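You operate a simulated robot arm through the tools that you are given. There is no shell and no other tool. Be economical: measure what you need, move in short steps, check, and stop when the job is done.

You are at the controls of a simulated two-armed robot. One attempt, no reset.

Task
Take the bottle and leave it on the top of the side bench. Fetch the steel nut and set it on the plate on the top of the fitting bench. Put the silk spool on the top of cooler two away on the top of the skein bench. Pull the fluff drawer open. The order is free. Set down upright: bottle, silk spool.

The check looks at the end state, three seconds after you hand in, the way a careful person would. Anything else that was tipped, shoved, dropped, spilled or broken makes it a failure.

Robot
Two 7-joint arms with three-finger grippers on one trunk, on a base that drives. Base frame: it is fixed to the floor where the robot stands at the start and does not move with it; the origin is under the middle of the robot, x ahead of it, y to its left, z up; the surface under the hand at the start is at about z = 0.84. Readings come in m, rad, newtons and seconds.
The left shoulder is at the start at [0.086, 0.126, 1.11], the right one opposite. With the tool pointing down near the work surface each hand reaches from about 0.38 to 0.86 m from the robot's upright axis, wherever it stands, measured 20 degrees to its own side. Places, roughly: bottle [0.75, 0.25, 1]; fluff drawer [0.5, 1.3, 0.2]; plate [0.75, 0.75, 0.75]; silk spool (4x4x8 cm) [-1.9, 1.1, 0.7]; steel nut (5x4x4 cm) [0.5, 0.8, 0.9]; top of the side bench [0.6, -1.5, 0.8]; top of the skein bench [0.4, -5.5, 0.8]. Payload 2.94 kg a hand.
Tool frame (each hand has its own): the origin (TCP) lies between the finger pads and is the grasp point; the fingertips stand 0.03 m ahead of it; z points along the fingers, y is the line along which they close. The gripper opens to 0.128 m. The gripper's body begins 0.093 m behind the TCP.
Orientation is that of the tool frame in the base frame, as a unit quaternion [w, x, y, z]. With the fingers straight down and closing along the base's y, the tool's x points along the base's -x, its y along +y and its z along -z.

Tools
- The arms move only by the tool play_rows. It takes "left_plan", "right_plan" or both (then of equal length, played together; a hand with none holds still); each is a list of rows, each a list of 7 numbers: the finger opening in cm, from 0 to 12.8, then the shift along the base's x, y, z in cm, then the turn, a rotation vector about the base's x, y, z in rad. In form: [[jaw, dx, dy, dz, rx, ry, rz], ...]. A call has 1 to 20 rows; each row shifts and turns the commanded pose from where the row before left it. Each row takes 0.2 s and may step no farther than 0.05 m and 0.15 rad from the row before; otherwise, or with a gripper value out of range, the whole call is refused. Where a pose cannot be reached the arm comes as near as it can. A force on the tool above 40 N (or 10 N above the force at the start of the call, whichever is more), or a blocked arm, ends the call early, and 0.2 s more pass. The fingers move at their own pace and stop on an object; they squeeze with about 42 N. The grip force told is the motor's: it shows also when the fingers shut on nothing. Time passes only in rows, and 0.2 s behind the last, so rows that do not move let the fingers close. The reply holds the time, the measured pose of the TCP, the force on the tool along the base axes, the opening and the grip force, in the units named above and with some noise, with the torque about the TCP (base axes, N m) and any sound that the robot's microphone picked up.
- Cameras (640 x 400 px; columns grow to the right, rows downward): "scene" is now at [0.2269, 0.0488, 1.275]; the picture's right is [0.51, -0.86, 0.00], its down [-0.34, -0.20, -0.92] and it looks along [0.79, 0.46, -0.40] (base axes); focal length 295 px, centre (320, 200). "left" rides on the left gripper at [0.069, 0.015, -0.12] in its tool frame; the picture's right is [-0.22, 0.98, 0.00], its down [-0.82, -0.18, -0.54] and it looks along [-0.53, -0.12, 0.84] (tool axes); focal length 251 px, centre (320, 200). "right" rides on the right gripper at [0.069, -0.015, -0.12] in its tool frame; the picture's right is [0.21, 0.98, 0.00], its down [-0.82, 0.18, -0.54] and it looks along [-0.53, 0.12, 0.84] (tool axes); focal length 251 px, centre (320, 200). There is no depth. A picture from a camera that has moved, and an enlarged one, comes with that camera's place and axes in the base frame and with its lens. The place of the scene camera against the robot may be out by one fixed shift of up to 0.025 m in any direction.
- capture(camera): a new picture of that camera. No time passes.
- slide_trunk(by): slides the trunk up (or, below 0, down) by that many m; the arms and the scene camera ride with it, the base frame stays. It gives what a move gives, with no picture.
- drive_base(legs): drives the robot by 1 to 6 legs, each [ahead, left, turn to the left] in m, m and rad, along the robot's own axes; the way and the turn of a leg run together, so that a leg with both is an arc; at most 1.5 m and 3.142 rad a leg. The arms and the cameras ride along, it lands a little off, and it stops where it bumps. It gives what a move gives.
- aim_head(pan, tilt): turns the head with the scene camera to pan (to the left, within 1.396 rad either way) and tilt (down, from -0.506 to 1.204), counted from straight ahead of the robot. It gives what a move gives.
- inspect(camera, box): a new picture of the part [left, top, right, bottom] of that camera's present view, enlarged. No time passes.
- finish_job(): hands the job in; it is judged then, once.

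Go step by step. Nothing tells you exact positions but the pictures and the camera data: compare them with the known pose of the tool, close in by small moves and look again before you grip or let go. The budget is 165 turns and 138 pictures, counting those below and the enlarged ones. Unless the task says otherwise, let go and move clear before handing in.

The tools are called after "Call:" as a command line: name --argument value ..., lists and objects as JSON in quotes. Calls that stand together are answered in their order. play_rows: Moves the arms, as the interface text tells. Its arguments: {"type":"object","properties":{"left_plan":{"type":"array"},"right_plan":{"type":"array"}},"required":[]} The other tools are called the same way: slide_trunk (by) slides the trunk up or down; drive_base (legs) drives the base; aim_head (pan, tilt) turns the head that bears the scene camera; capture (camera) takes a picture; inspect (camera, box) takes an enlarged picture of a part of a camera's view; finish_job () hands the job in.

At the start:

```text
time: 0.0
left_position: [0.4077, 0.4624, 1.1234]
left_ee_rot: [0.0, 0.0, 1.0, 0.0]
left_contact_force: [-1.1, -0.2, 0.4]
left_wrist_torque: [-0.01, -0.02, 0.0]
left_grip_width: 0.1279
left_grip_force: 0.0
right_position: [0.5594, 0.0659, 1.1062]
right_ee_rot: [0.0, 0.0, 1.0, 0.0]
right_contact_force: [0.3, -0.3, 0.0]
right_wrist_torque: [0.02, 0.0, -0.01]
right_grip_width: 0.1279
right_grip_force: 0.1
trunk travel left (down, up): [-0.325, 0.222]
robot x, y, heading: [0.0013, 0.0014, 0.001]
head pan, tilt: [0.531, 0.412]
```

scene: 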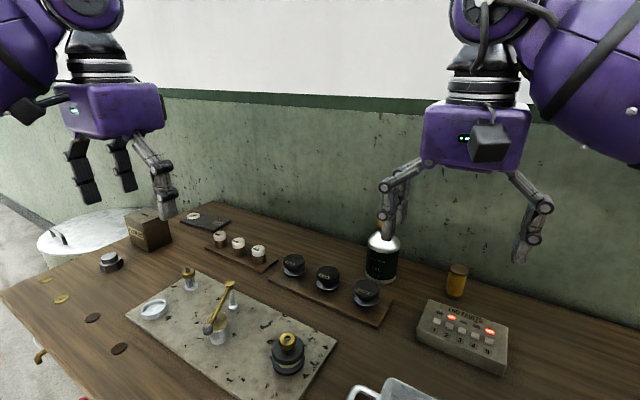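
right: 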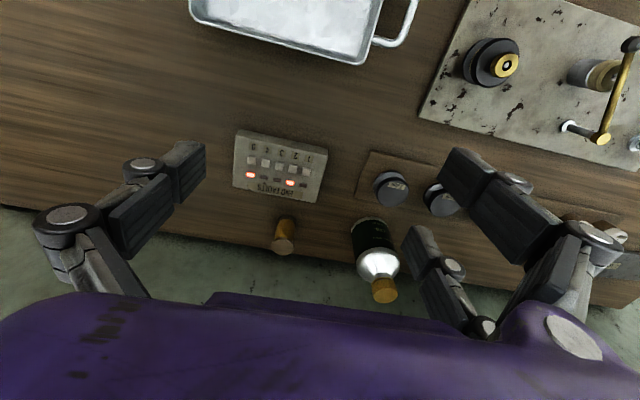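
left: 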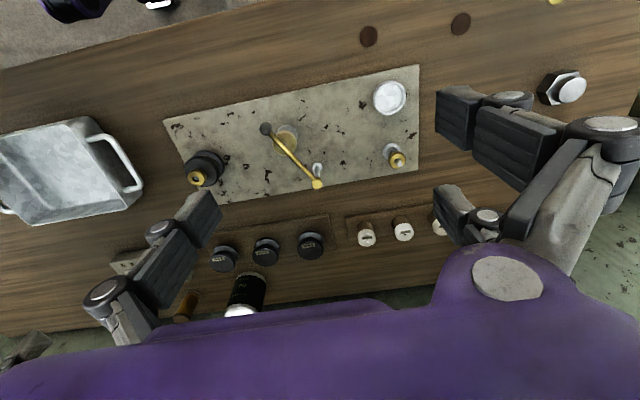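

I see the fitting bench with the bottle behind the black row and a hex nut near the left end; I'll look at details first.

Call:
inspect --camera "scene" --box '[20, 190, 280, 352]'

Call:
inspect --camera "scene" --box '[260, 200, 520, 362]'

Call:
aim_head --pan 1.2 --tilt 0.6

Call:
capture --camera "scene"

```text
2.46 times, centred on (150, 271) of scene
camera zoom: at [0.2269, 0.0488, 1.275], right [0.51, -0.86, 0.0], down [-0.34, -0.2, -0.92], along [0.79, 0.46, -0.4], focal length 725 px, centre (738, 25)
```

zoom: 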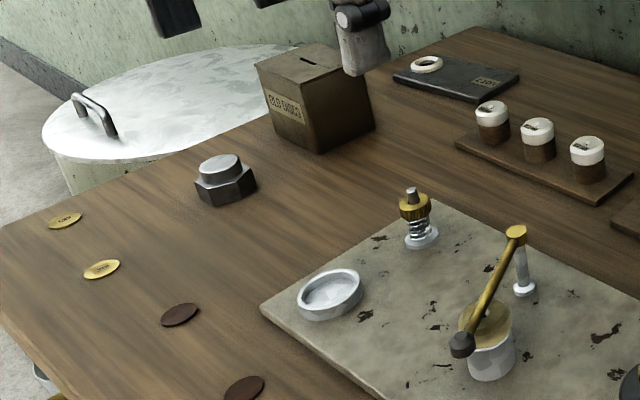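

```text
2.46 times, centred on (390, 281) of scene
camera zoom: at [0.2269, 0.0488, 1.275], right [0.51, -0.86, 0.0], down [-0.34, -0.2, -0.92], along [0.79, 0.46, -0.4], focal length 725 px, centre (148, 1)
```

zoom: 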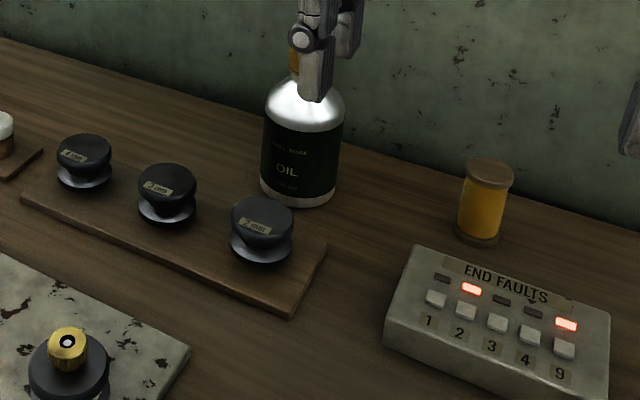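

```text
time: 1.1
left_position: [0.4066, 0.4615, 1.1229]
left_ee_rot: [0.0, 0.0, 1.0, 0.0]
left_contact_force: [0.2, 0.1, 0.7]
left_wrist_torque: [0.04, 0.02, 0.0]
left_grip_width: 0.1279
left_grip_force: 0.0
right_position: [0.5596, 0.0657, 1.1043]
right_ee_rot: [0.001, 0.0, 1.0, 0.0]
right_contact_force: [-0.8, -0.4, 0.4]
right_wrist_torque: [-0.03, 0.0, -0.03]
right_grip_width: 0.128
right_grip_force: 0.0
trunk travel left (down, up): [-0.325, 0.222]
robot x, y, heading: [-0.0014, -0.0003, 0.003]
head pan, tilt: [1.201, 0.6]
```

```text
132 pictures are left
camera scene: at [0.1792, 0.0843, 1.2578], right [0.93, -0.36, 0.0], down [-0.2, -0.53, -0.83], along [0.3, 0.77, -0.56], focal length 295 px, centre (320, 200)
```

scene: 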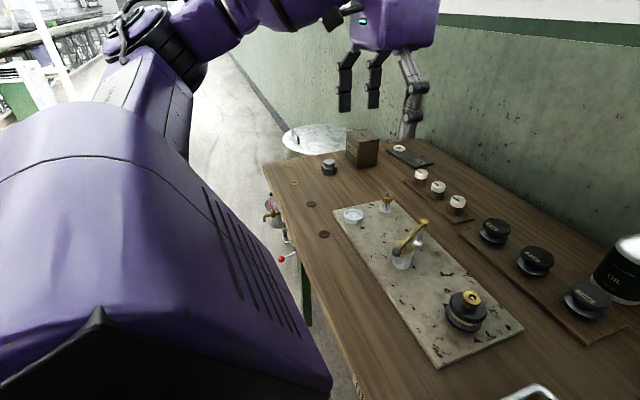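

Call:
inspect --camera "scene" --box '[200, 120, 440, 270]'

Call:
aim_head --pan 1.39 --tilt 0.1

Call:
capture --camera "scene"

Call:
aim_head --pan -1.0 --tilt 0.3

Call:
capture --camera "scene"

```text
2.67 times, centred on (320, 195) of scene
camera zoom: at [0.1792, 0.0843, 1.2578], right [0.93, -0.36, 0.0], down [-0.2, -0.53, -0.83], along [0.3, 0.77, -0.56], focal length 786 px, centre (320, 213)
```

zoom: 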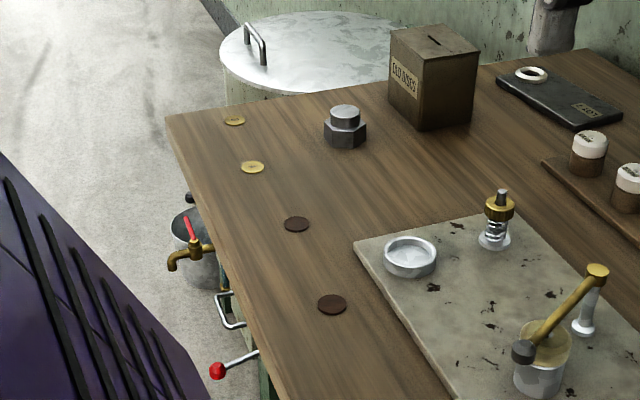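

```text
time: 2.0
left_position: [0.4064, 0.4621, 1.1225]
left_ee_rot: [0.0, 0.0, 1.0, 0.0]
left_contact_force: [0.1, 0.4, 0.0]
left_wrist_torque: [0.03, -0.01, 0.0]
left_grip_width: 0.1283
left_grip_force: 0.1
right_position: [0.5592, 0.0657, 1.1052]
right_ee_rot: [0.0, 0.0, 1.0, 0.0]
right_contact_force: [-0.8, 0.0, -0.1]
right_wrist_torque: [0.01, 0.03, -0.02]
right_grip_width: 0.1282
right_grip_force: 0.1
trunk travel left (down, up): [-0.325, 0.222]
robot x, y, heading: [0.0013, 0.0006, -0.001]
head pan, tilt: [1.389, 0.099]
```

```text
130 pictures are left
camera scene: at [0.1638, 0.0924, 1.3039], right [0.98, -0.18, 0.0], down [-0.02, -0.1, -0.99], along [0.18, 0.98, -0.1], focal length 295 px, centre (320, 200)
```

scene: 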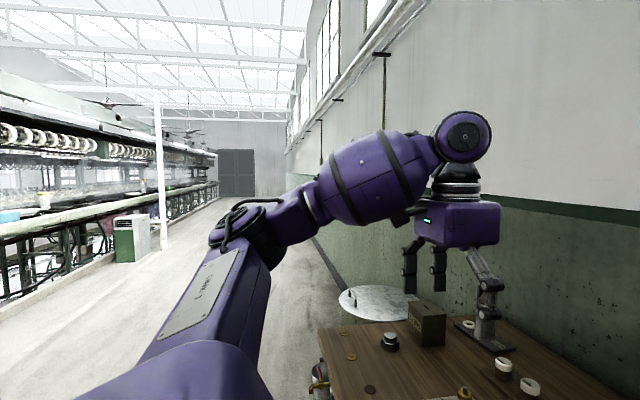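

```text
time: 4.2
left_position: [0.4082, 0.4627, 1.1218]
left_ee_rot: [0.0, 0.0, 1.0, 0.0]
left_contact_force: [-0.7, 0.6, 0.0]
left_wrist_torque: [0.0, 0.01, 0.0]
left_grip_width: 0.1283
left_grip_force: 0.0
right_position: [0.5594, 0.0663, 1.1061]
right_ee_rot: [0.001, 0.001, 1.0, 0.0]
right_contact_force: [0.7, 0.1, 0.5]
right_wrist_torque: [-0.02, 0.0, -0.03]
right_grip_width: 0.1278
right_grip_force: 0.1
trunk travel left (down, up): [-0.325, 0.222]
robot x, y, heading: [0.003, -0.0017, -0.0]
head pan, tilt: [-1.0, 0.3]
```

```text
129 pictures are left
camera scene: at [0.1976, -0.0766, 1.2853], right [-0.84, -0.54, 0.0], down [-0.16, 0.25, -0.96], along [0.52, -0.8, -0.3], focal length 295 px, centre (320, 200)
```

scene: 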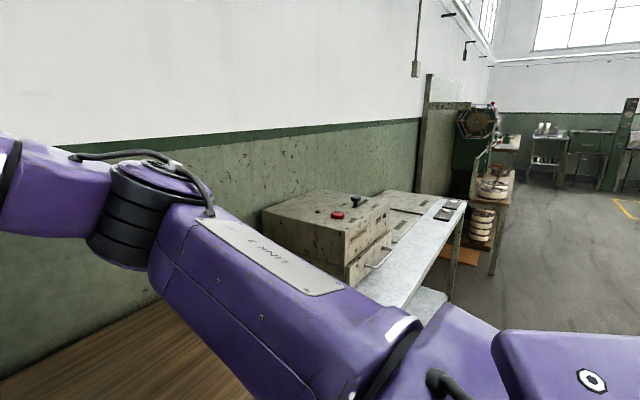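

Left side is a free aisle and the bench front has only small levers, so I back up slightly and drive left to bring the nut and plate into the left hand's reach.

Call:
drive_base --legs '[[-0.05, 0, 0], [0, 0.5, 0]]'

Call:
aim_head --pan 0.4 --tilt 0.7

Call:
capture --camera "scene"

Call:
capture --camera "left"

```text
time: 9.6
left_position: [0.3593, 0.9552, 1.1226]
left_ee_rot: [0.0, 0.001, 1.0, 0.0]
left_contact_force: [0.1, -0.3, 0.6]
left_wrist_torque: [0.02, -0.01, 0.01]
left_grip_width: 0.1283
left_grip_force: 0.0
right_position: [0.5093, 0.5588, 1.1052]
right_ee_rot: [0.0, 0.0, 1.0, 0.0]
right_contact_force: [0.1, 0.2, -0.1]
right_wrist_torque: [0.01, -0.02, -0.01]
right_grip_width: 0.128
right_grip_force: 0.2
trunk travel left (down, up): [-0.325, 0.222]
robot x, y, heading: [-0.0493, 0.4953, -0.004]
head pan, tilt: [-1.0, 0.3]
```

```text
time: 11.1
left_position: [0.359, 0.9547, 1.1222]
left_ee_rot: [0.0, 0.002, 1.0, 0.0]
left_contact_force: [0.5, 0.1, -0.6]
left_wrist_torque: [0.01, -0.01, -0.02]
left_grip_width: 0.1278
left_grip_force: 0.1
right_position: [0.5089, 0.5588, 1.1053]
right_ee_rot: [-0.001, 0.001, 1.0, 0.0]
right_contact_force: [0.0, -0.7, -0.7]
right_wrist_torque: [0.0, -0.03, 0.04]
right_grip_width: 0.128
right_grip_force: 0.0
trunk travel left (down, up): [-0.325, 0.222]
robot x, y, heading: [-0.0511, 0.4931, 0.004]
head pan, tilt: [0.4, 0.7]
```

```text
128 pictures are left
camera scene: at [0.1754, 0.5283, 1.2492], right [0.39, -0.92, 0.0], down [-0.59, -0.25, -0.77], along [0.71, 0.3, -0.64], focal length 295 px, centre (320, 200)
```

scene: 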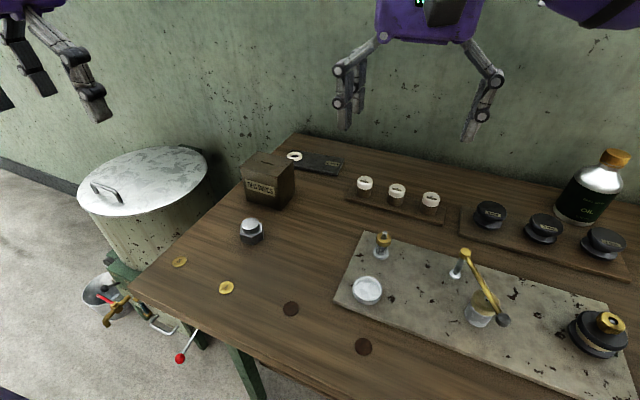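

```text
127 pictures are left
camera left: at [0.2886, 0.9707, 1.242], right [0.22, 0.98, 0.0], down [0.82, -0.18, 0.54], along [0.53, -0.12, -0.84], focal length 251 px, centre (320, 200)
```

left: 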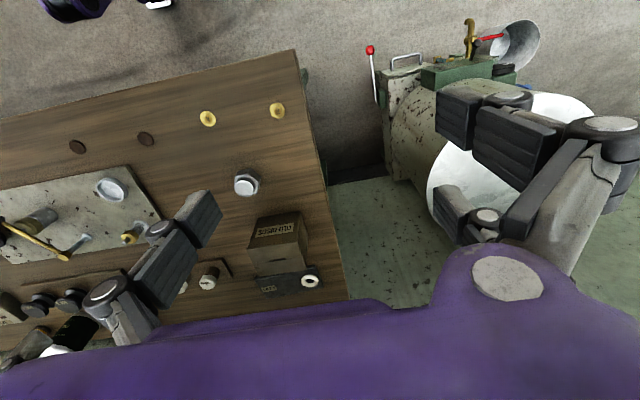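

Call:
inspect --camera "left" --box '[200, 160, 360, 310]'

Call:
inspect --camera "scene" --box '[230, 130, 360, 250]'

```text
2.67 times, centred on (280, 235) of left
camera zoom: at [0.2886, 0.9707, 1.242], right [0.22, 0.98, 0.0], down [0.82, -0.18, 0.54], along [0.53, -0.12, -0.84], focal length 670 px, centre (427, 107)
```

zoom: 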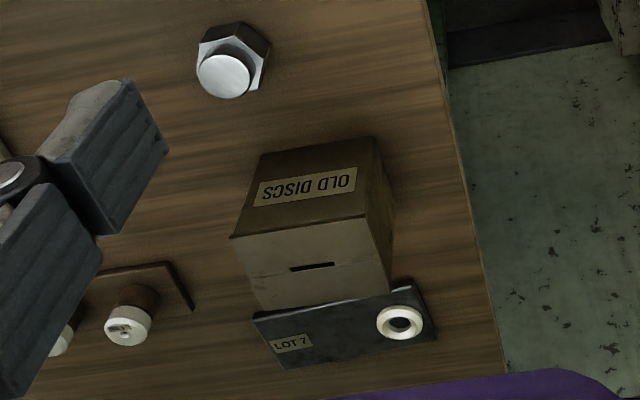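

```text
3.33 times, centred on (295, 190) of scene
camera zoom: at [0.1754, 0.5283, 1.2492], right [0.39, -0.92, 0.0], down [-0.59, -0.25, -0.77], along [0.71, 0.3, -0.64], focal length 982 px, centre (403, 233)
```

zoom: 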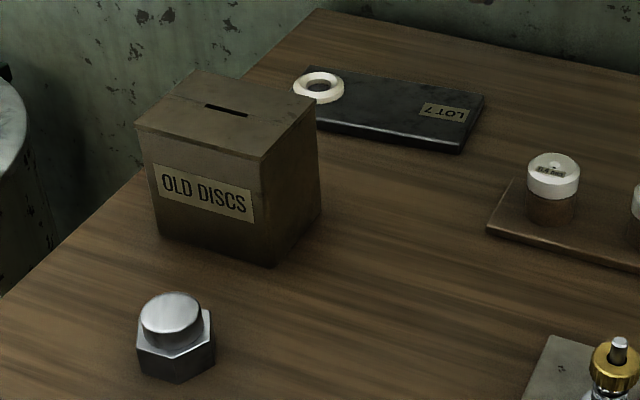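

The nut is at about (0.467, 0.80) and the black "LOT 7" plate at about (0.735, 0.79) with a ring at its left end. I move the left hand above the nut to look.

Call:
play_rows --left_plan '[[12.8, 2, -3.1, -2, 0, 0, 0], [12.8, 2, -3.1, -2, 0, 0, 0], [12.8, 2, -3.1, -2, 0, 0, 0], [12.8, 2, -3.1, -2, 0, 0, 0], [12.8, 2, -3.1, -2, 0, 0, 0], [12.8, 0.5, 0, 0, 0, 0, 0]]'

Call:
inspect --camera "left" --box '[200, 40, 440, 240]'

```text
time: 12.5
left_position: [0.4622, 0.8011, 1.0224]
left_ee_rot: [0.001, 0.001, 1.0, 0.0]
left_contact_force: [-0.1, -0.4, -0.7]
left_wrist_torque: [-0.01, -0.03, 0.0]
left_grip_width: 0.1282
left_grip_force: 0.1
right_position: [0.5089, 0.5594, 1.1054]
right_ee_rot: [0.0, 0.001, 1.0, 0.0]
right_contact_force: [0.6, 0.2, -0.7]
right_wrist_torque: [-0.03, -0.02, -0.01]
right_grip_width: 0.1281
right_grip_force: 0.0
trunk travel left (down, up): [-0.325, 0.222]
robot x, y, heading: [-0.0495, 0.4919, -0.002]
head pan, tilt: [0.4, 0.7]
```

```text
2.00 times, centred on (320, 140) of left
camera zoom: at [0.3931, 0.8163, 1.1415], right [0.22, 0.98, 0.0], down [0.82, -0.18, 0.54], along [0.53, -0.12, -0.84], focal length 503 px, centre (320, 320)
```

zoom: 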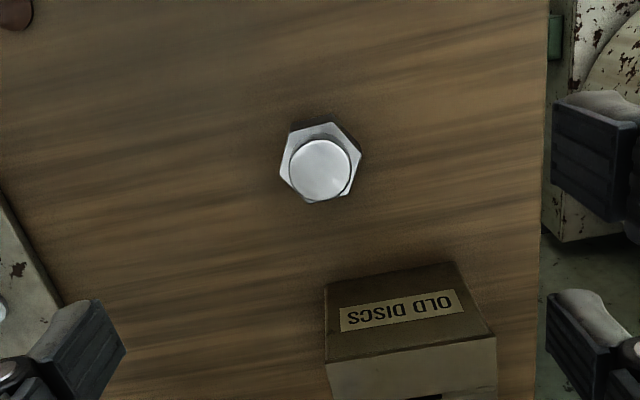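

Nut flats need about a +29° wrist turn; I turn and descend partway, then check.

Call:
play_rows --left_plan '[[12.8, 0.2, -0.1, -3, 0, 0, 0.127], [12.8, 0.2, 0, -3, 0, 0, 0.127], [12.8, 0, 0, -3, 0, 0, 0.127], [12.8, 0, 0, -2, 0, 0, 0.127], [12.8, 0, 0, 0, 0, 0, 0]]'

Call:
capture --camera "left"

```text
time: 13.7
left_position: [0.4669, 0.7999, 0.9108]
left_ee_rot: [0.0, -0.251, 0.968, -0.001]
left_contact_force: [-0.3, 1.0, -0.3]
left_wrist_torque: [-0.05, 0.0, 0.02]
left_grip_width: 0.128
left_grip_force: 0.0
right_position: [0.5097, 0.5592, 1.1048]
right_ee_rot: [0.001, 0.002, 1.0, 0.001]
right_contact_force: [-0.1, 0.9, 0.2]
right_wrist_torque: [0.01, -0.01, -0.01]
right_grip_width: 0.1279
right_grip_force: 0.0
trunk travel left (down, up): [-0.325, 0.222]
robot x, y, heading: [-0.0495, 0.4939, 0.001]
head pan, tilt: [0.4, 0.7]
```

```text
123 pictures are left
camera left: at [0.3985, 0.78, 1.031], right [-0.29, 0.96, 0.0], down [0.81, 0.24, 0.54], along [0.52, 0.15, -0.84], focal length 251 px, centre (320, 200)
```

left: 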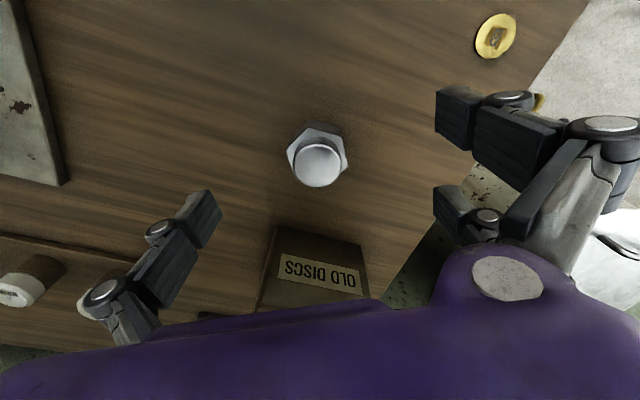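

Call:
play_rows --left_plan '[[12.8, 0, 0, -1.7, 0, 0, 0.1], [12.8, 0, 0, -1.6, 0, 0, 0], [8, 0, 0, 0, 0, 0, 0], [4, 0, 0, 0, 0, 0, 0], [2, 0, 0, 0, 0, 0, 0], [1, 0, 0, 0, 0, 0, 0], [1, 0, 0, 0, 0, 0, 0]]'

Call:
capture --camera "left"

```text
time: 15.3
left_position: [0.4665, 0.8006, 0.879]
left_ee_rot: [0.0, -0.298, 0.954, 0.0]
left_contact_force: [-0.7, 0.3, -0.1]
left_wrist_torque: [-0.02, -0.03, -0.01]
left_grip_width: 0.0292
left_grip_force: 42.1
right_position: [0.5101, 0.5596, 1.1043]
right_ee_rot: [0.001, 0.0, 1.0, -0.001]
right_contact_force: [0.1, -0.2, 0.4]
right_wrist_torque: [-0.02, 0.0, 0.01]
right_grip_width: 0.1282
right_grip_force: 0.1
trunk travel left (down, up): [-0.325, 0.222]
robot x, y, heading: [-0.0508, 0.4927, -0.004]
head pan, tilt: [0.4, 0.7]
```

```text
122 pictures are left
camera left: at [0.4005, 0.773, 0.9982], right [-0.38, 0.93, 0.0], down [0.78, 0.32, 0.54], along [0.5, 0.21, -0.84], focal length 251 px, centre (320, 200)
```

left: 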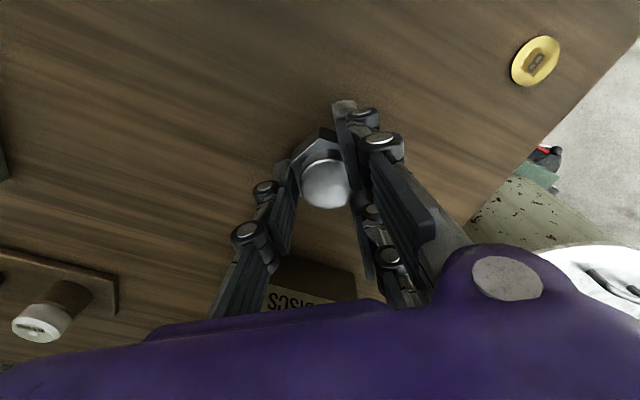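

Gripped; lift and check it's held.

Call:
play_rows --left_plan '[[1, 0, 0, 2, 0, 0, 0], [1, 0, 0, 4, 0, 0, 0], [1, 0, 0, 4, 0, 0, 0], [1, 0, 0, 4, 0, 0, 0], [1, 0, -2, 3, 0, 0, 0]]'

Call:
capture --camera "left"

```text
time: 16.5
left_position: [0.4679, 0.7779, 1.049]
left_ee_rot: [0.0, -0.298, 0.955, 0.001]
left_contact_force: [-0.2, -0.7, -1.6]
left_wrist_torque: [0.03, -0.02, 0.0]
left_grip_width: 0.0289
left_grip_force: 41.9
right_position: [0.5095, 0.5581, 1.1064]
right_ee_rot: [0.0, 0.001, 1.0, 0.001]
right_contact_force: [-0.5, -0.1, -0.5]
right_wrist_torque: [0.03, 0.01, 0.01]
right_grip_width: 0.1278
right_grip_force: 0.2
trunk travel left (down, up): [-0.325, 0.222]
robot x, y, heading: [-0.0504, 0.4958, -0.0]
head pan, tilt: [0.4, 0.7]
```

```text
121 pictures are left
camera left: at [0.402, 0.7508, 1.1689], right [-0.38, 0.93, 0.0], down [0.78, 0.32, 0.54], along [0.5, 0.21, -0.84], focal length 251 px, centre (320, 200)
```

left: 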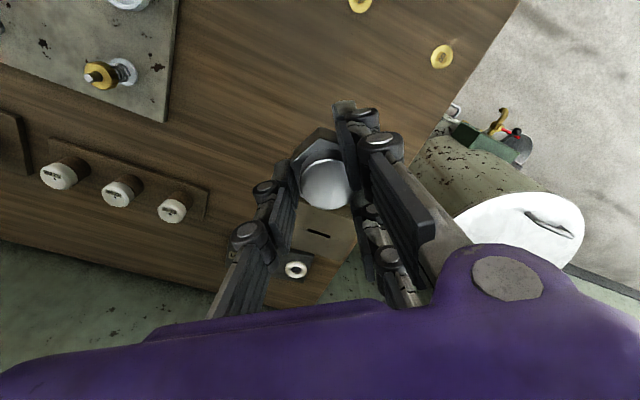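

Nut is held by its cap; carry it over to the plate's label half.

Call:
play_rows --left_plan '[[1, 4.4, -0.4, 0, 0, 0, 0], [1, 4.4, -0.4, 0, 0, 0, 0], [1, 4.4, -0.4, 0, 0, 0, 0], [1, 4.4, -0.4, 0, 0, 0, 0], [1, 4.4, -0.3, 0, 0, 0, 0], [1, 4.4, -0.3, 0, 0, 0, 0], [1, 0.3, 0, -3, 0, 0, 0], [1, 0, 0, 0, 0, 0, 0]]'

Call:
aim_head --pan 0.4 --tilt 0.5

Call:
capture --camera "left"

Call:
inspect --camera "scene" --box '[220, 120, 420, 270]'

```text
time: 18.3
left_position: [0.6344, 0.7788, 1.0141]
left_ee_rot: [0.0, -0.298, 0.955, -0.001]
left_contact_force: [0.2, 0.2, -1.2]
left_wrist_torque: [-0.02, -0.02, -0.02]
left_grip_width: 0.0287
left_grip_force: 42.0
left hand out of reach, approached as far as the arm can: row 4, 5, 6
right_position: [0.5099, 0.56, 1.1052]
right_ee_rot: [0.0, 0.001, 1.0, -0.001]
right_contact_force: [-0.3, 0.5, 0.3]
right_wrist_torque: [0.0, 0.0, -0.02]
right_grip_width: 0.1281
right_grip_force: 0.0
trunk travel left (down, up): [-0.325, 0.222]
robot x, y, heading: [-0.0491, 0.4963, -0.003]
head pan, tilt: [0.4, 0.7]
```

```text
time: 19.0
left_position: [0.6333, 0.7784, 1.0141]
left_ee_rot: [0.001, -0.298, 0.955, 0.001]
left_contact_force: [-1.4, -0.5, -1.2]
left_wrist_torque: [0.0, 0.02, -0.01]
left_grip_width: 0.029
left_grip_force: 41.8
right_position: [0.5091, 0.5595, 1.1045]
right_ee_rot: [0.0, 0.001, 1.0, 0.0]
right_contact_force: [-0.4, 0.2, 0.2]
right_wrist_torque: [0.01, -0.04, -0.03]
right_grip_width: 0.1279
right_grip_force: 0.0
trunk travel left (down, up): [-0.325, 0.222]
robot x, y, heading: [-0.0505, 0.4938, -0.004]
head pan, tilt: [0.4, 0.499]
```

```text
120 pictures are left
camera left: at [0.5672, 0.7518, 1.1337], right [-0.38, 0.93, 0.0], down [0.78, 0.32, 0.54], along [0.5, 0.21, -0.84], focal length 251 px, centre (320, 200)
```

left: 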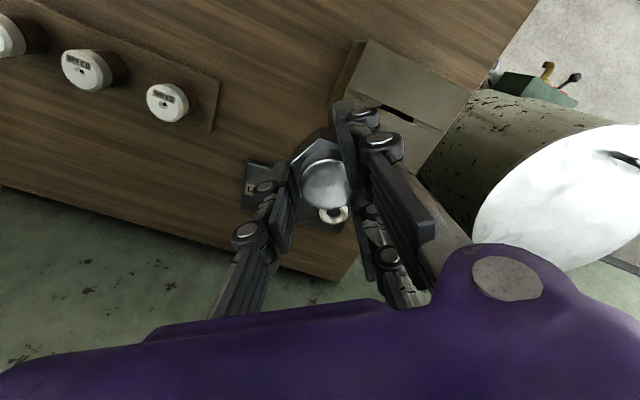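

```text
2.67 times, centred on (320, 195) of scene
camera zoom: at [0.1811, 0.5308, 1.2668], right [0.39, -0.92, 0.0], down [-0.44, -0.19, -0.88], along [0.81, 0.34, -0.48], focal length 786 px, centre (320, 213)
```

zoom: 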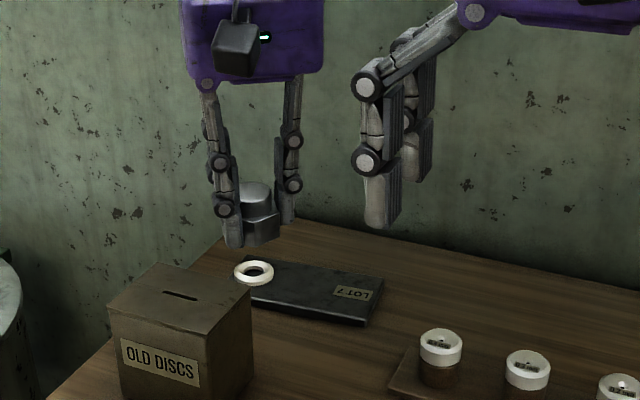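

Out of reach by 10 cm, so I drive forward 5 cm and then continue.

Call:
drive_base --legs '[[0.055, 0, 0]]'

Call:
play_rows --left_plan '[[1, 0, -2, 0, 0, 0, 0], [1, 3, -0.3, 0, 0, 0, -0.1], [1, 0.9, 0, -3, 0, 0, 0], [1, 0.5, 0, -3, 0, 0, 0], [1, 0, 0, 0, 0, 0, 0]]'

Call:
capture --camera "left"

Call:
inspect --camera "scene" --box '[220, 120, 420, 270]'

```text
time: 20.0
left_position: [0.6884, 0.7798, 1.015]
left_ee_rot: [0.001, -0.298, 0.954, 0.0]
left_contact_force: [-0.4, -0.1, -1.3]
left_wrist_torque: [0.0, 0.02, -0.02]
left_grip_width: 0.029
left_grip_force: 41.6
right_position: [0.5652, 0.5591, 1.1065]
right_ee_rot: [0.001, 0.0, 1.0, 0.0]
right_contact_force: [-1.1, 0.5, 0.9]
right_wrist_torque: [-0.01, 0.07, -0.01]
right_grip_width: 0.1284
right_grip_force: 0.1
trunk travel left (down, up): [-0.325, 0.222]
robot x, y, heading: [0.0021, 0.4932, -0.006]
head pan, tilt: [0.4, 0.499]
```

```text
time: 21.2
left_position: [0.699, 0.7985, 0.9719]
left_ee_rot: [0.001, -0.282, 0.959, 0.0]
left_contact_force: [-0.8, -0.4, -1.2]
left_wrist_torque: [0.02, -0.01, 0.01]
left_grip_width: 0.0287
left_grip_force: 42.1
left hand out of reach, approached as far as the arm can: row 1, 2, 3, 4
right_position: [0.5646, 0.559, 1.1047]
right_ee_rot: [0.0, 0.0, 1.0, 0.0]
right_contact_force: [-0.4, 0.2, 0.1]
right_wrist_torque: [0.0, -0.02, -0.01]
right_grip_width: 0.1279
right_grip_force: 0.1
trunk travel left (down, up): [-0.325, 0.222]
robot x, y, heading: [0.01, 0.4946, -0.004]
head pan, tilt: [0.4, 0.499]
```

```text
118 pictures are left
camera left: at [0.6319, 0.7735, 1.0915], right [-0.35, 0.94, 0.0], down [0.79, 0.29, 0.54], along [0.51, 0.19, -0.84], focal length 251 px, centre (320, 200)
```

left: 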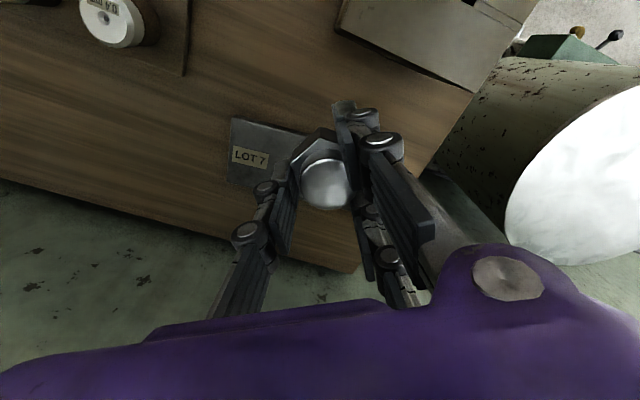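

```text
2.67 times, centred on (320, 195) of scene
camera zoom: at [0.236, 0.5305, 1.267], right [0.39, -0.92, 0.0], down [-0.44, -0.19, -0.88], along [0.81, 0.34, -0.48], focal length 786 px, centre (320, 213)
```

zoom: 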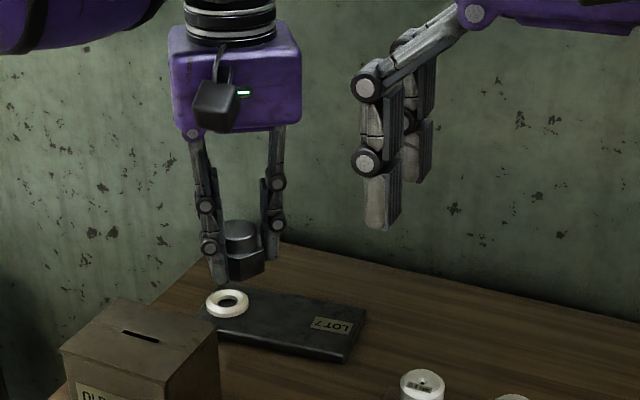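

The commanded pose seems to have persisted past reach; I pull the command back toward the plate target and see.

Call:
play_rows --left_plan '[[1, -3.5, 0.8, 0, 0, 0, 0], [1, -3.5, 0.8, 0, 0, 0, 0], [1, -2.4, 0.7, 0, 0, 0, 0], [1, 0, 0, 0, 0, 0, 0], [1, 0, 0, 0, 0, 0, 0]]'

```text
time: 22.4
left_position: [0.6049, 0.8226, 0.9717]
left_ee_rot: [0.0, -0.283, 0.959, 0.0]
left_contact_force: [-0.1, -0.5, -1.8]
left_wrist_torque: [-0.02, -0.01, 0.0]
left_grip_width: 0.0289
left_grip_force: 42.3
right_position: [0.5663, 0.5592, 1.1052]
right_ee_rot: [0.0, 0.001, 1.0, 0.001]
right_contact_force: [0.6, -0.4, -0.2]
right_wrist_torque: [0.0, 0.01, -0.01]
right_grip_width: 0.1278
right_grip_force: 0.0
trunk travel left (down, up): [-0.325, 0.222]
robot x, y, heading: [0.0066, 0.4963, -0.0]
head pan, tilt: [0.4, 0.499]
```

Call:
capture --camera "left"

Call:
inspect --camera "scene" --box '[180, 120, 420, 300]'

```text
116 pictures are left
camera left: at [0.5374, 0.7973, 1.0921], right [-0.35, 0.94, 0.0], down [0.79, 0.29, 0.54], along [0.51, 0.19, -0.84], focal length 251 px, centre (320, 200)
```

left: 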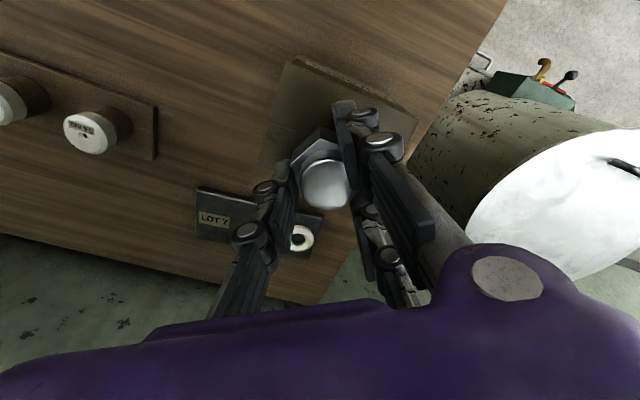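

```text
2.22 times, centred on (300, 210) of scene
camera zoom: at [0.2361, 0.5309, 1.2669], right [0.39, -0.92, 0.0], down [-0.44, -0.19, -0.88], along [0.81, 0.34, -0.48], focal length 655 px, centre (364, 178)
```

zoom: 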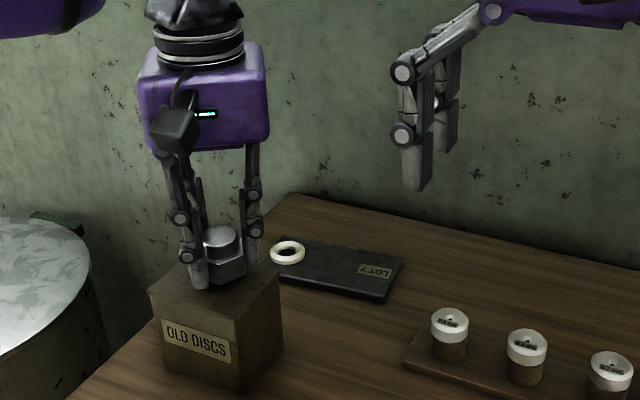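

Narrow but no contact. I raise the trunk, shift left for a better arm geometry, then approach the plate again.

Call:
slide_trunk --by 0.08

Call:
drive_base --legs '[[0, 0.11, 0]]'

Call:
play_rows --left_plan '[[1, 2, -4.2, 0, 0, 0, -0.1], [1, 2, -4.2, 0, 0, 0, -0.1], [1, 2, -4.2, 0, 0, 0, -0.1], [1, 2, -4.0, 0, 0, 0, -0.1], [1, 2, -1, 0, 0, 0, -0.1], [1, 2, 0, 0, 0, 0, 0], [1, 0, 0, 0, 0, 0, 0]]'

```text
time: 23.5
left_position: [0.6058, 0.8226, 1.05]
left_ee_rot: [0.001, -0.282, 0.959, 0.0]
left_contact_force: [0.2, 0.0, -1.5]
left_wrist_torque: [-0.04, 0.02, -0.03]
left_grip_width: 0.0291
left_grip_force: 42.4
right_position: [0.5657, 0.5604, 1.1839]
right_ee_rot: [0.001, 0.0, 1.0, 0.0]
right_contact_force: [0.6, 1.4, -0.4]
right_wrist_torque: [0.05, 0.0, 0.0]
right_grip_width: 0.1277
right_grip_force: 0.1
trunk travel left (down, up): [-0.405, 0.142]
robot x, y, heading: [0.005, 0.4936, -0.003]
head pan, tilt: [0.4, 0.499]
```

```text
time: 25.1
left_position: [0.6042, 0.9282, 1.0513]
left_ee_rot: [0.0, -0.283, 0.959, 0.0]
left_contact_force: [0.8, 0.1, -1.6]
left_wrist_torque: [0.0, 0.03, 0.0]
left_grip_width: 0.0288
left_grip_force: 41.8
right_position: [0.5649, 0.6655, 1.1855]
right_ee_rot: [0.0, 0.0, 1.0, 0.0]
right_contact_force: [-0.1, 0.3, 0.0]
right_wrist_torque: [0.01, 0.0, 0.01]
right_grip_width: 0.128
right_grip_force: 0.1
trunk travel left (down, up): [-0.405, 0.142]
robot x, y, heading: [0.0062, 0.6022, 0.001]
head pan, tilt: [0.4, 0.499]
```

```text
time: 26.7
left_position: [0.662, 0.8709, 1.0676]
left_ee_rot: [0.0, -0.075, 0.997, 0.0]
left_contact_force: [0.4, 0.2, -1.5]
left_wrist_torque: [-0.03, -0.02, -0.01]
left_grip_width: 0.0291
left_grip_force: 41.8
left hand out of reach, approached as far as the arm can: row 3, 4, 5, 6
right_position: [0.565, 0.6674, 1.185]
right_ee_rot: [0.0, 0.0, 1.0, 0.0]
right_contact_force: [-0.1, -0.4, 0.6]
right_wrist_torque: [0.0, 0.0, -0.01]
right_grip_width: 0.1281
right_grip_force: 0.0
trunk travel left (down, up): [-0.405, 0.142]
robot x, y, heading: [0.0054, 0.5987, -0.0]
head pan, tilt: [0.4, 0.499]
```

The right hand is probably in the way (limit hits at ~20 cm gap); I move it aside to the right first.

Call:
play_rows --right_plan '[[12.8, -0.5, -4.5, 0, 0, 0, 0], [12.8, -0.5, -4.5, 0, 0, 0, 0], [12.8, -0.5, -4.5, 0, 0, 0, 0], [12.8, -0.5, -4.5, 0, 0, 0, 0], [12.8, -0.5, -4.5, 0, 0, 0, 0], [12.8, -0.5, -4.5, 0, 0, 0, 0], [12.8, 0, -4.5, 0, 0, 0, 0]]'

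Call:
play_rows --left_plan '[[1, 1.5, -3.8, 0, 0, 0, 0], [1, 1.5, -3.8, 0, 0, 0, 0], [1, 1.6, -3.8, 0, 0, 0, 0], [1, 1.6, 0, 0, 0, 0, 0], [1, 1.4, 0, -1.5, 0, 0, 0], [1, 0, 0, 0, 0, 0, 0]]'

```text
time: 28.3
left_position: [0.6626, 0.8696, 1.0697]
left_ee_rot: [-0.001, -0.076, 0.997, -0.001]
left_contact_force: [-0.2, -0.4, -2.1]
left_wrist_torque: [0.07, -0.01, -0.01]
left_grip_width: 0.0289
left_grip_force: 42.2
right_position: [0.5335, 0.3484, 1.1841]
right_ee_rot: [0.001, -0.001, 1.0, 0.0]
right_contact_force: [0.3, -0.1, 0.6]
right_wrist_torque: [0.02, -0.01, -0.01]
right_grip_width: 0.1279
right_grip_force: 0.2
trunk travel left (down, up): [-0.405, 0.142]
robot x, y, heading: [0.0045, 0.5997, -0.002]
head pan, tilt: [0.4, 0.499]
```

```text
time: 29.7
left_position: [0.6569, 0.8549, 1.0656]
left_ee_rot: [0.0, -0.075, 0.997, 0.0]
left_contact_force: [-0.4, 0.5, -1.3]
left_wrist_torque: [0.01, 0.05, -0.03]
left_grip_width: 0.029
left_grip_force: 41.6
left hand out of reach, approached as far as the arm can: row 1, 2, 3, 4, 5
right_position: [0.5337, 0.3509, 1.1855]
right_ee_rot: [0.0, -0.001, 1.0, 0.0]
right_contact_force: [0.1, 0.7, 0.2]
right_wrist_torque: [0.03, 0.01, 0.0]
right_grip_width: 0.1282
right_grip_force: 0.0
trunk travel left (down, up): [-0.405, 0.142]
robot x, y, heading: [0.0024, 0.6002, -0.001]
head pan, tilt: [0.4, 0.499]
```

Reach depends on height relative to the shoulder; I raise the trunk more and retry with the hand lower relative to it.

Call:
slide_trunk --by 0.14

Call:
play_rows --left_plan '[[1, 0, 0, -4, 0, 0, 0], [1, 0, 0, -4, 0, 0, 0], [1, 0, 0, -4, 0, 0, 0], [1, 0, 0, -3, 0, 0, 0], [1, 1.5, -3.3, 0, 0, 0, 0], [1, 1.5, -3.3, 0, 0, 0, 0], [1, 1.5, -3.3, 0, 0, 0, 0], [1, 1.5, 0, 0, 0, 0, 0], [1, 1.5, 0, 0, 0, 0, 0], [1, 0, 0, 0, 0, 0, 0]]'

Call:
capture --camera "scene"

```text
time: 31.4
left_position: [0.5957, 0.8546, 1.4296]
left_ee_rot: [0.181, -0.074, 0.981, -0.014]
left_contact_force: [0.6, 0.1, -2.0]
left_wrist_torque: [-0.03, 0.03, 0.0]
left_grip_width: 0.0287
left_grip_force: 41.8
right_position: [0.5364, 0.3515, 1.3231]
right_ee_rot: [-0.002, 0.0, 1.0, 0.001]
right_contact_force: [0.4, 0.7, 0.0]
right_wrist_torque: [-0.02, 0.07, 0.0]
right_grip_width: 0.1278
right_grip_force: 0.0
trunk travel left (down, up): [-0.545, 0.002]
robot x, y, heading: [0.005, 0.6021, -0.001]
head pan, tilt: [0.4, 0.499]
```

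```text
time: 33.6
left_position: [0.6052, 0.8151, 1.282]
left_ee_rot: [0.185, -0.075, 0.98, -0.014]
left_contact_force: [0.2, -0.7, -0.5]
left_wrist_torque: [-0.03, -0.02, -0.01]
left_grip_width: 0.0291
left_grip_force: 41.8
left hand out of reach, approached as far as the arm can: row 6, 7, 8, 9
right_position: [0.5343, 0.3517, 1.3246]
right_ee_rot: [0.001, -0.001, 1.0, 0.0]
right_contact_force: [-1.1, -0.1, -0.4]
right_wrist_torque: [0.01, 0.01, 0.03]
right_grip_width: 0.128
right_grip_force: 0.1
trunk travel left (down, up): [-0.545, 0.002]
robot x, y, heading: [0.004, 0.5999, -0.006]
head pan, tilt: [0.4, 0.499]
```

```text
114 pictures are left
camera scene: at [0.1099, 0.6376, 1.5047], right [0.39, -0.92, 0.0], down [-0.44, -0.19, -0.88], along [0.81, 0.34, -0.48], focal length 295 px, centre (320, 200)
```

scene: 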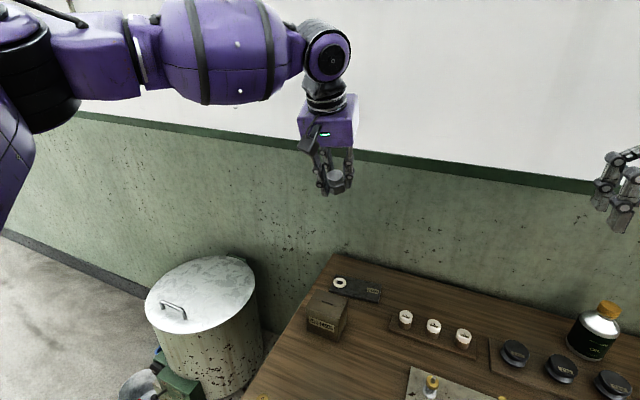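

Raising the trunk evidently also shifts the shoulders back (camera moved back 12 cm) and the arm got bent. I'll pull the hand back and re-level it, then lower the trunk.

Call:
play_rows --left_plan '[[1, -4, 0, 0, 0, 0.125, 0], [1, -4, 0, 0, 0, 0.125, 0], [1, -4, 0, 0, 0, 0.124, 0], [1, 0, 0, 0, 0, 0, 0]]'

Call:
slide_trunk --by -0.11

Call:
capture --camera "scene"

```text
time: 34.6
left_position: [0.4845, 0.8172, 1.2827]
left_ee_rot: [-0.003, -0.075, 0.997, 0.0]
left_contact_force: [-0.2, -0.3, -1.6]
left_wrist_torque: [-0.04, -0.03, -0.04]
left_grip_width: 0.0287
left_grip_force: 41.7
right_position: [0.5344, 0.3507, 1.3248]
right_ee_rot: [0.0, 0.0, 1.0, 0.001]
right_contact_force: [1.0, 0.5, -0.5]
right_wrist_torque: [-0.03, 0.0, 0.01]
right_grip_width: 0.1281
right_grip_force: 0.0
trunk travel left (down, up): [-0.545, 0.002]
robot x, y, heading: [0.0052, 0.6004, 0.0]
head pan, tilt: [0.4, 0.499]
```

```text
time: 36.0
left_position: [0.4844, 0.8156, 1.1738]
left_ee_rot: [0.0, -0.075, 0.997, 0.0]
left_contact_force: [0.1, -0.3, -1.1]
left_wrist_torque: [-0.01, -0.02, 0.01]
left_grip_width: 0.0291
left_grip_force: 42.1
right_position: [0.5331, 0.3519, 1.2159]
right_ee_rot: [0.0, 0.0, 1.0, 0.0]
right_contact_force: [0.0, -0.7, 1.0]
right_wrist_torque: [-0.02, 0.0, 0.0]
right_grip_width: 0.1279
right_grip_force: 0.0
trunk travel left (down, up): [-0.435, 0.112]
robot x, y, heading: [0.008, 0.6019, -0.002]
head pan, tilt: [0.4, 0.499]
```

```text
113 pictures are left
camera scene: at [0.2036, 0.6375, 1.3806], right [0.39, -0.92, 0.0], down [-0.44, -0.19, -0.88], along [0.81, 0.34, -0.48], focal length 295 px, centre (320, 200)
```

scene: 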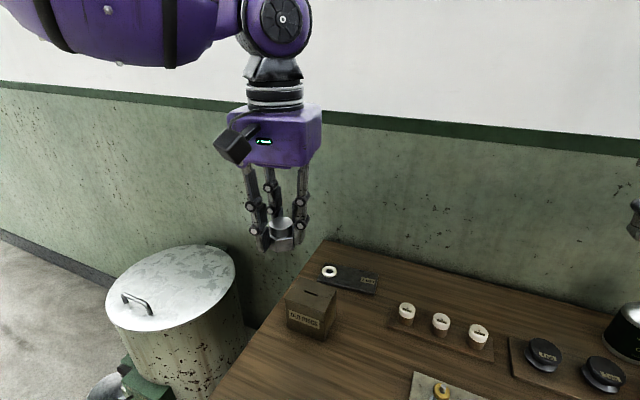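

Trunk height zero is the best forward position, so I go back to it and approach again from this more favourable base position.

Call:
slide_trunk --by -0.11

Call:
play_rows --left_plan '[[1, 2, -3.7, 0, 0, 0, 0], [1, 3, -2, 0, 0, 0, 0], [1, 4, 0, 0, 0, 0, 0], [1, 4, 0, 0, 0, 0, 0], [1, 4, 0, 0, 0, 0, 0], [1, 3, 0, -1.5, 0, 0, 0], [1, 3, 0, -3, 0, 0, 0], [1, 0, 0, 0, 0, 0, 0]]'

```text
time: 37.4
left_position: [0.4849, 0.8164, 1.0626]
left_ee_rot: [-0.002, -0.076, 0.997, 0.0]
left_contact_force: [-0.6, 0.0, -1.0]
left_wrist_torque: [-0.01, -0.04, 0.02]
left_grip_width: 0.029
left_grip_force: 42.1
right_position: [0.5355, 0.3515, 1.1059]
right_ee_rot: [0.001, 0.0, 1.0, 0.0]
right_contact_force: [-0.3, 0.1, 0.3]
right_wrist_torque: [0.0, 0.01, -0.01]
right_grip_width: 0.1278
right_grip_force: 0.0
trunk travel left (down, up): [-0.325, 0.222]
robot x, y, heading: [0.0056, 0.6002, -0.002]
head pan, tilt: [0.4, 0.499]
```

```text
time: 39.2
left_position: [0.6326, 0.7896, 1.0479]
left_ee_rot: [-0.002, -0.076, 0.997, 0.0]
left_contact_force: [0.1, 0.5, -1.9]
left_wrist_torque: [0.02, 0.01, 0.0]
left_grip_width: 0.0291
left_grip_force: 42.3
left hand out of reach, approached as far as the arm can: row 4, 5, 6, 7
right_position: [0.5348, 0.3519, 1.1052]
right_ee_rot: [0.001, 0.0, 1.0, 0.0]
right_contact_force: [0.1, -0.7, 0.1]
right_wrist_torque: [0.01, 0.01, 0.0]
right_grip_width: 0.1278
right_grip_force: 0.0
trunk travel left (down, up): [-0.325, 0.222]
robot x, y, heading: [0.0021, 0.6017, -0.003]
head pan, tilt: [0.4, 0.499]
```

Reach should grow near bench level, so I go low through the gap between the box and the cup rack.

Call:
play_rows --left_plan '[[1, -3, -2, 0, 0, 0, 0], [1, 0, -3.5, 0, 0, 0, 0], [1, 0, 0, -4, 0, 0, 0], [1, 0, 0, -4, 0, 0, 0], [1, 0, 0, -3, 0, 0, 0], [1, 2, 0, 0, 0, 0, 0], [1, 2, 0, 0, 0, 0, 0], [1, 0, 0, 0, 0, 0, 0]]'

Call:
capture --camera "scene"

```text
time: 40.4
left_position: [0.603, 0.755, 0.9594]
left_ee_rot: [-0.002, -0.076, 0.997, 0.0]
left_contact_force: [-4.1, 0.6, 5.7]
left_wrist_torque: [0.14, -0.01, 0.09]
left_grip_width: 0.0291
left_grip_force: 42.1
left hand out of reach, approached as far as the arm can: row 2
right_position: [0.5353, 0.3516, 1.1047]
right_ee_rot: [0.001, -0.001, 1.0, 0.0]
right_contact_force: [1.3, -0.5, -0.3]
right_wrist_torque: [0.03, -0.01, -0.02]
right_grip_width: 0.128
right_grip_force: 0.0
trunk travel left (down, up): [-0.325, 0.222]
robot x, y, heading: [0.0035, 0.5971, 0.001]
head pan, tilt: [0.4, 0.499]
stopped in row 5 (left hand): the force on the tool passed its limit at 51 N (the readings are from after the stop); the commanded pose is now the measured one
```

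```text
112 pictures are left
camera scene: at [0.2354, 0.6377, 1.2671], right [0.39, -0.92, 0.0], down [-0.44, -0.19, -0.88], along [0.81, 0.34, -0.48], focal length 295 px, centre (320, 200)
```

scene: 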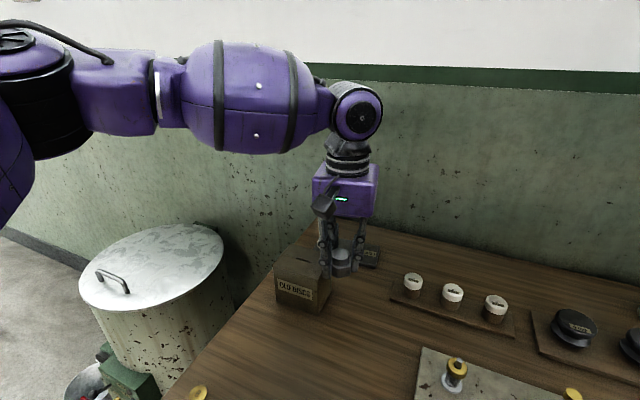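

The finger linkage pressed on the box edge; I raise straight up and check the box.

Call:
play_rows --left_plan '[[1, 0, 0, 3, 0, 0, 0], [1, 0, 0, 4, 0, 0, 0], [1, -1, 0, 4, 0, 0, 0], [1, -4, 0, 0, 0, 0, 0], [1, -4, 0, 0, 0, 0, 0], [1, -4, 0, 0, 0, 0, 0]]'

Call:
inspect --camera "scene" --box '[220, 180, 460, 330]'

Call:
capture --camera "left"

```text
time: 41.8
left_position: [0.4692, 0.7544, 1.0655]
left_ee_rot: [0.0, -0.077, 0.997, 0.0]
left_contact_force: [0.3, 0.4, -0.6]
left_wrist_torque: [-0.02, -0.04, -0.03]
left_grip_width: 0.0291
left_grip_force: 41.9
right_position: [0.5334, 0.3507, 1.1052]
right_ee_rot: [0.001, 0.0, 1.0, 0.0]
right_contact_force: [0.0, 0.3, 0.4]
right_wrist_torque: [0.01, 0.0, 0.0]
right_grip_width: 0.128
right_grip_force: 0.1
trunk travel left (down, up): [-0.325, 0.222]
robot x, y, heading: [0.0054, 0.606, 0.0]
head pan, tilt: [0.4, 0.499]
```

```text
2.67 times, centred on (340, 255) of scene
camera zoom: at [0.2348, 0.6379, 1.2671], right [0.39, -0.92, 0.0], down [-0.44, -0.19, -0.88], along [0.81, 0.34, -0.48], focal length 786 px, centre (267, 53)
```

zoom: 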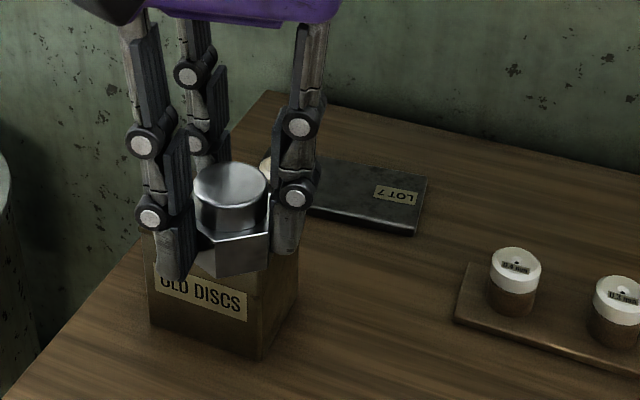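

```text
110 pictures are left
camera left: at [0.398, 0.7596, 1.1861], right [0.06, 1.0, 0.0], down [0.84, -0.05, 0.54], along [0.54, -0.04, -0.84], focal length 251 px, centre (320, 200)
```

left: 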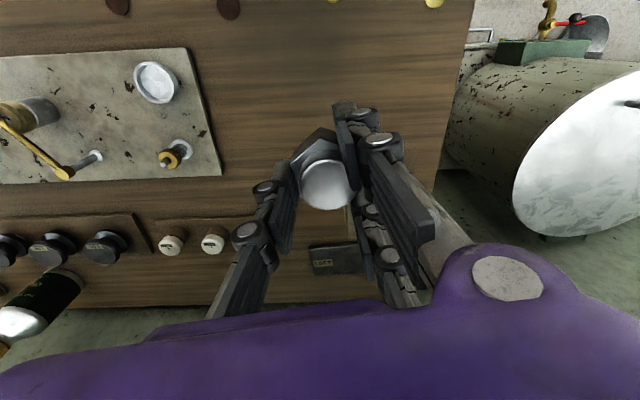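

The box stands as before. Best reach is at about 20–25° to the left, so I drive back right with a small step forward, then go over the plate and down.

Call:
drive_base --legs '[[0.02, -0.13, 0]]'

Call:
play_rows --left_plan '[[1, 3, 3, 0, 0, 0, 0], [1, 3, 3, 0, 0, 0, 0], [1, 3, 3, 0, 0, 0, 0], [1, 3, 3, 0, 0, 0, 0], [1, 3, 2, -1, 0, 0, 0], [1, 3, 0, -1, 0, 0, 0], [1, 3, 0, -2, 0, 0, 0], [1, 0, 0, 0, 0, 0, 0]]'

Call:
inspect --camera "scene" --box '[200, 100, 440, 250]'

```text
time: 43.6
left_position: [0.4899, 0.6278, 1.0648]
left_ee_rot: [-0.001, -0.077, 0.997, 0.0]
left_contact_force: [0.9, 0.5, -2.1]
left_wrist_torque: [-0.01, 0.03, -0.01]
left_grip_width: 0.029
left_grip_force: 42.3
right_position: [0.555, 0.2248, 1.1056]
right_ee_rot: [0.0, 0.0, 1.0, 0.0]
right_contact_force: [0.3, 0.0, -0.4]
right_wrist_torque: [0.01, 0.0, -0.01]
right_grip_width: 0.1283
right_grip_force: 0.0
trunk travel left (down, up): [-0.325, 0.222]
robot x, y, heading: [0.0246, 0.4716, 0.002]
head pan, tilt: [0.4, 0.499]
```

```text
time: 45.4
left_position: [0.6998, 0.7672, 1.0262]
left_ee_rot: [-0.001, -0.077, 0.997, -0.001]
left_contact_force: [-1.2, -0.6, -0.9]
left_wrist_torque: [0.03, -0.07, -0.05]
left_grip_width: 0.0292
left_grip_force: 42.6
right_position: [0.5544, 0.2241, 1.106]
right_ee_rot: [0.001, -0.001, 1.0, 0.0]
right_contact_force: [0.3, -0.7, 0.3]
right_wrist_torque: [0.0, 0.0, -0.01]
right_grip_width: 0.1276
right_grip_force: 0.1
trunk travel left (down, up): [-0.325, 0.222]
robot x, y, heading: [0.0253, 0.4736, -0.003]
head pan, tilt: [0.4, 0.499]
```

```text
2.67 times, centred on (320, 175) of scene
camera zoom: at [0.2547, 0.5093, 1.2672], right [0.39, -0.92, 0.0], down [-0.44, -0.19, -0.88], along [0.81, 0.34, -0.48], focal length 786 px, centre (320, 267)
```

zoom: 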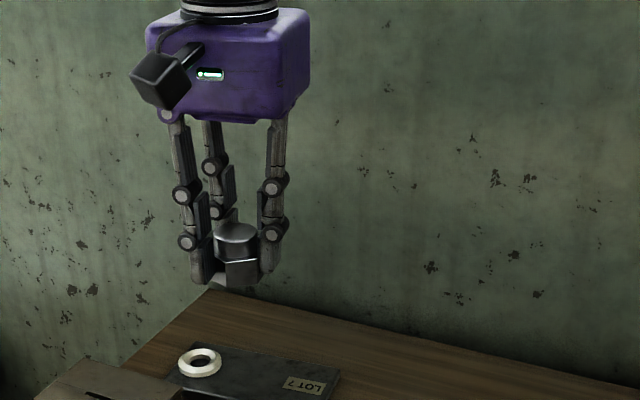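

Call:
capture --camera "left"

```text
108 pictures are left
camera left: at [0.6274, 0.7715, 1.1465], right [0.06, 1.0, 0.0], down [0.84, -0.05, 0.54], along [0.54, -0.03, -0.84], focal length 251 px, centre (320, 200)
```

left: 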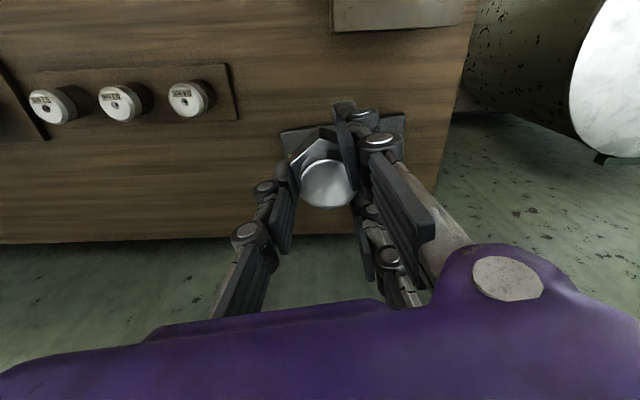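

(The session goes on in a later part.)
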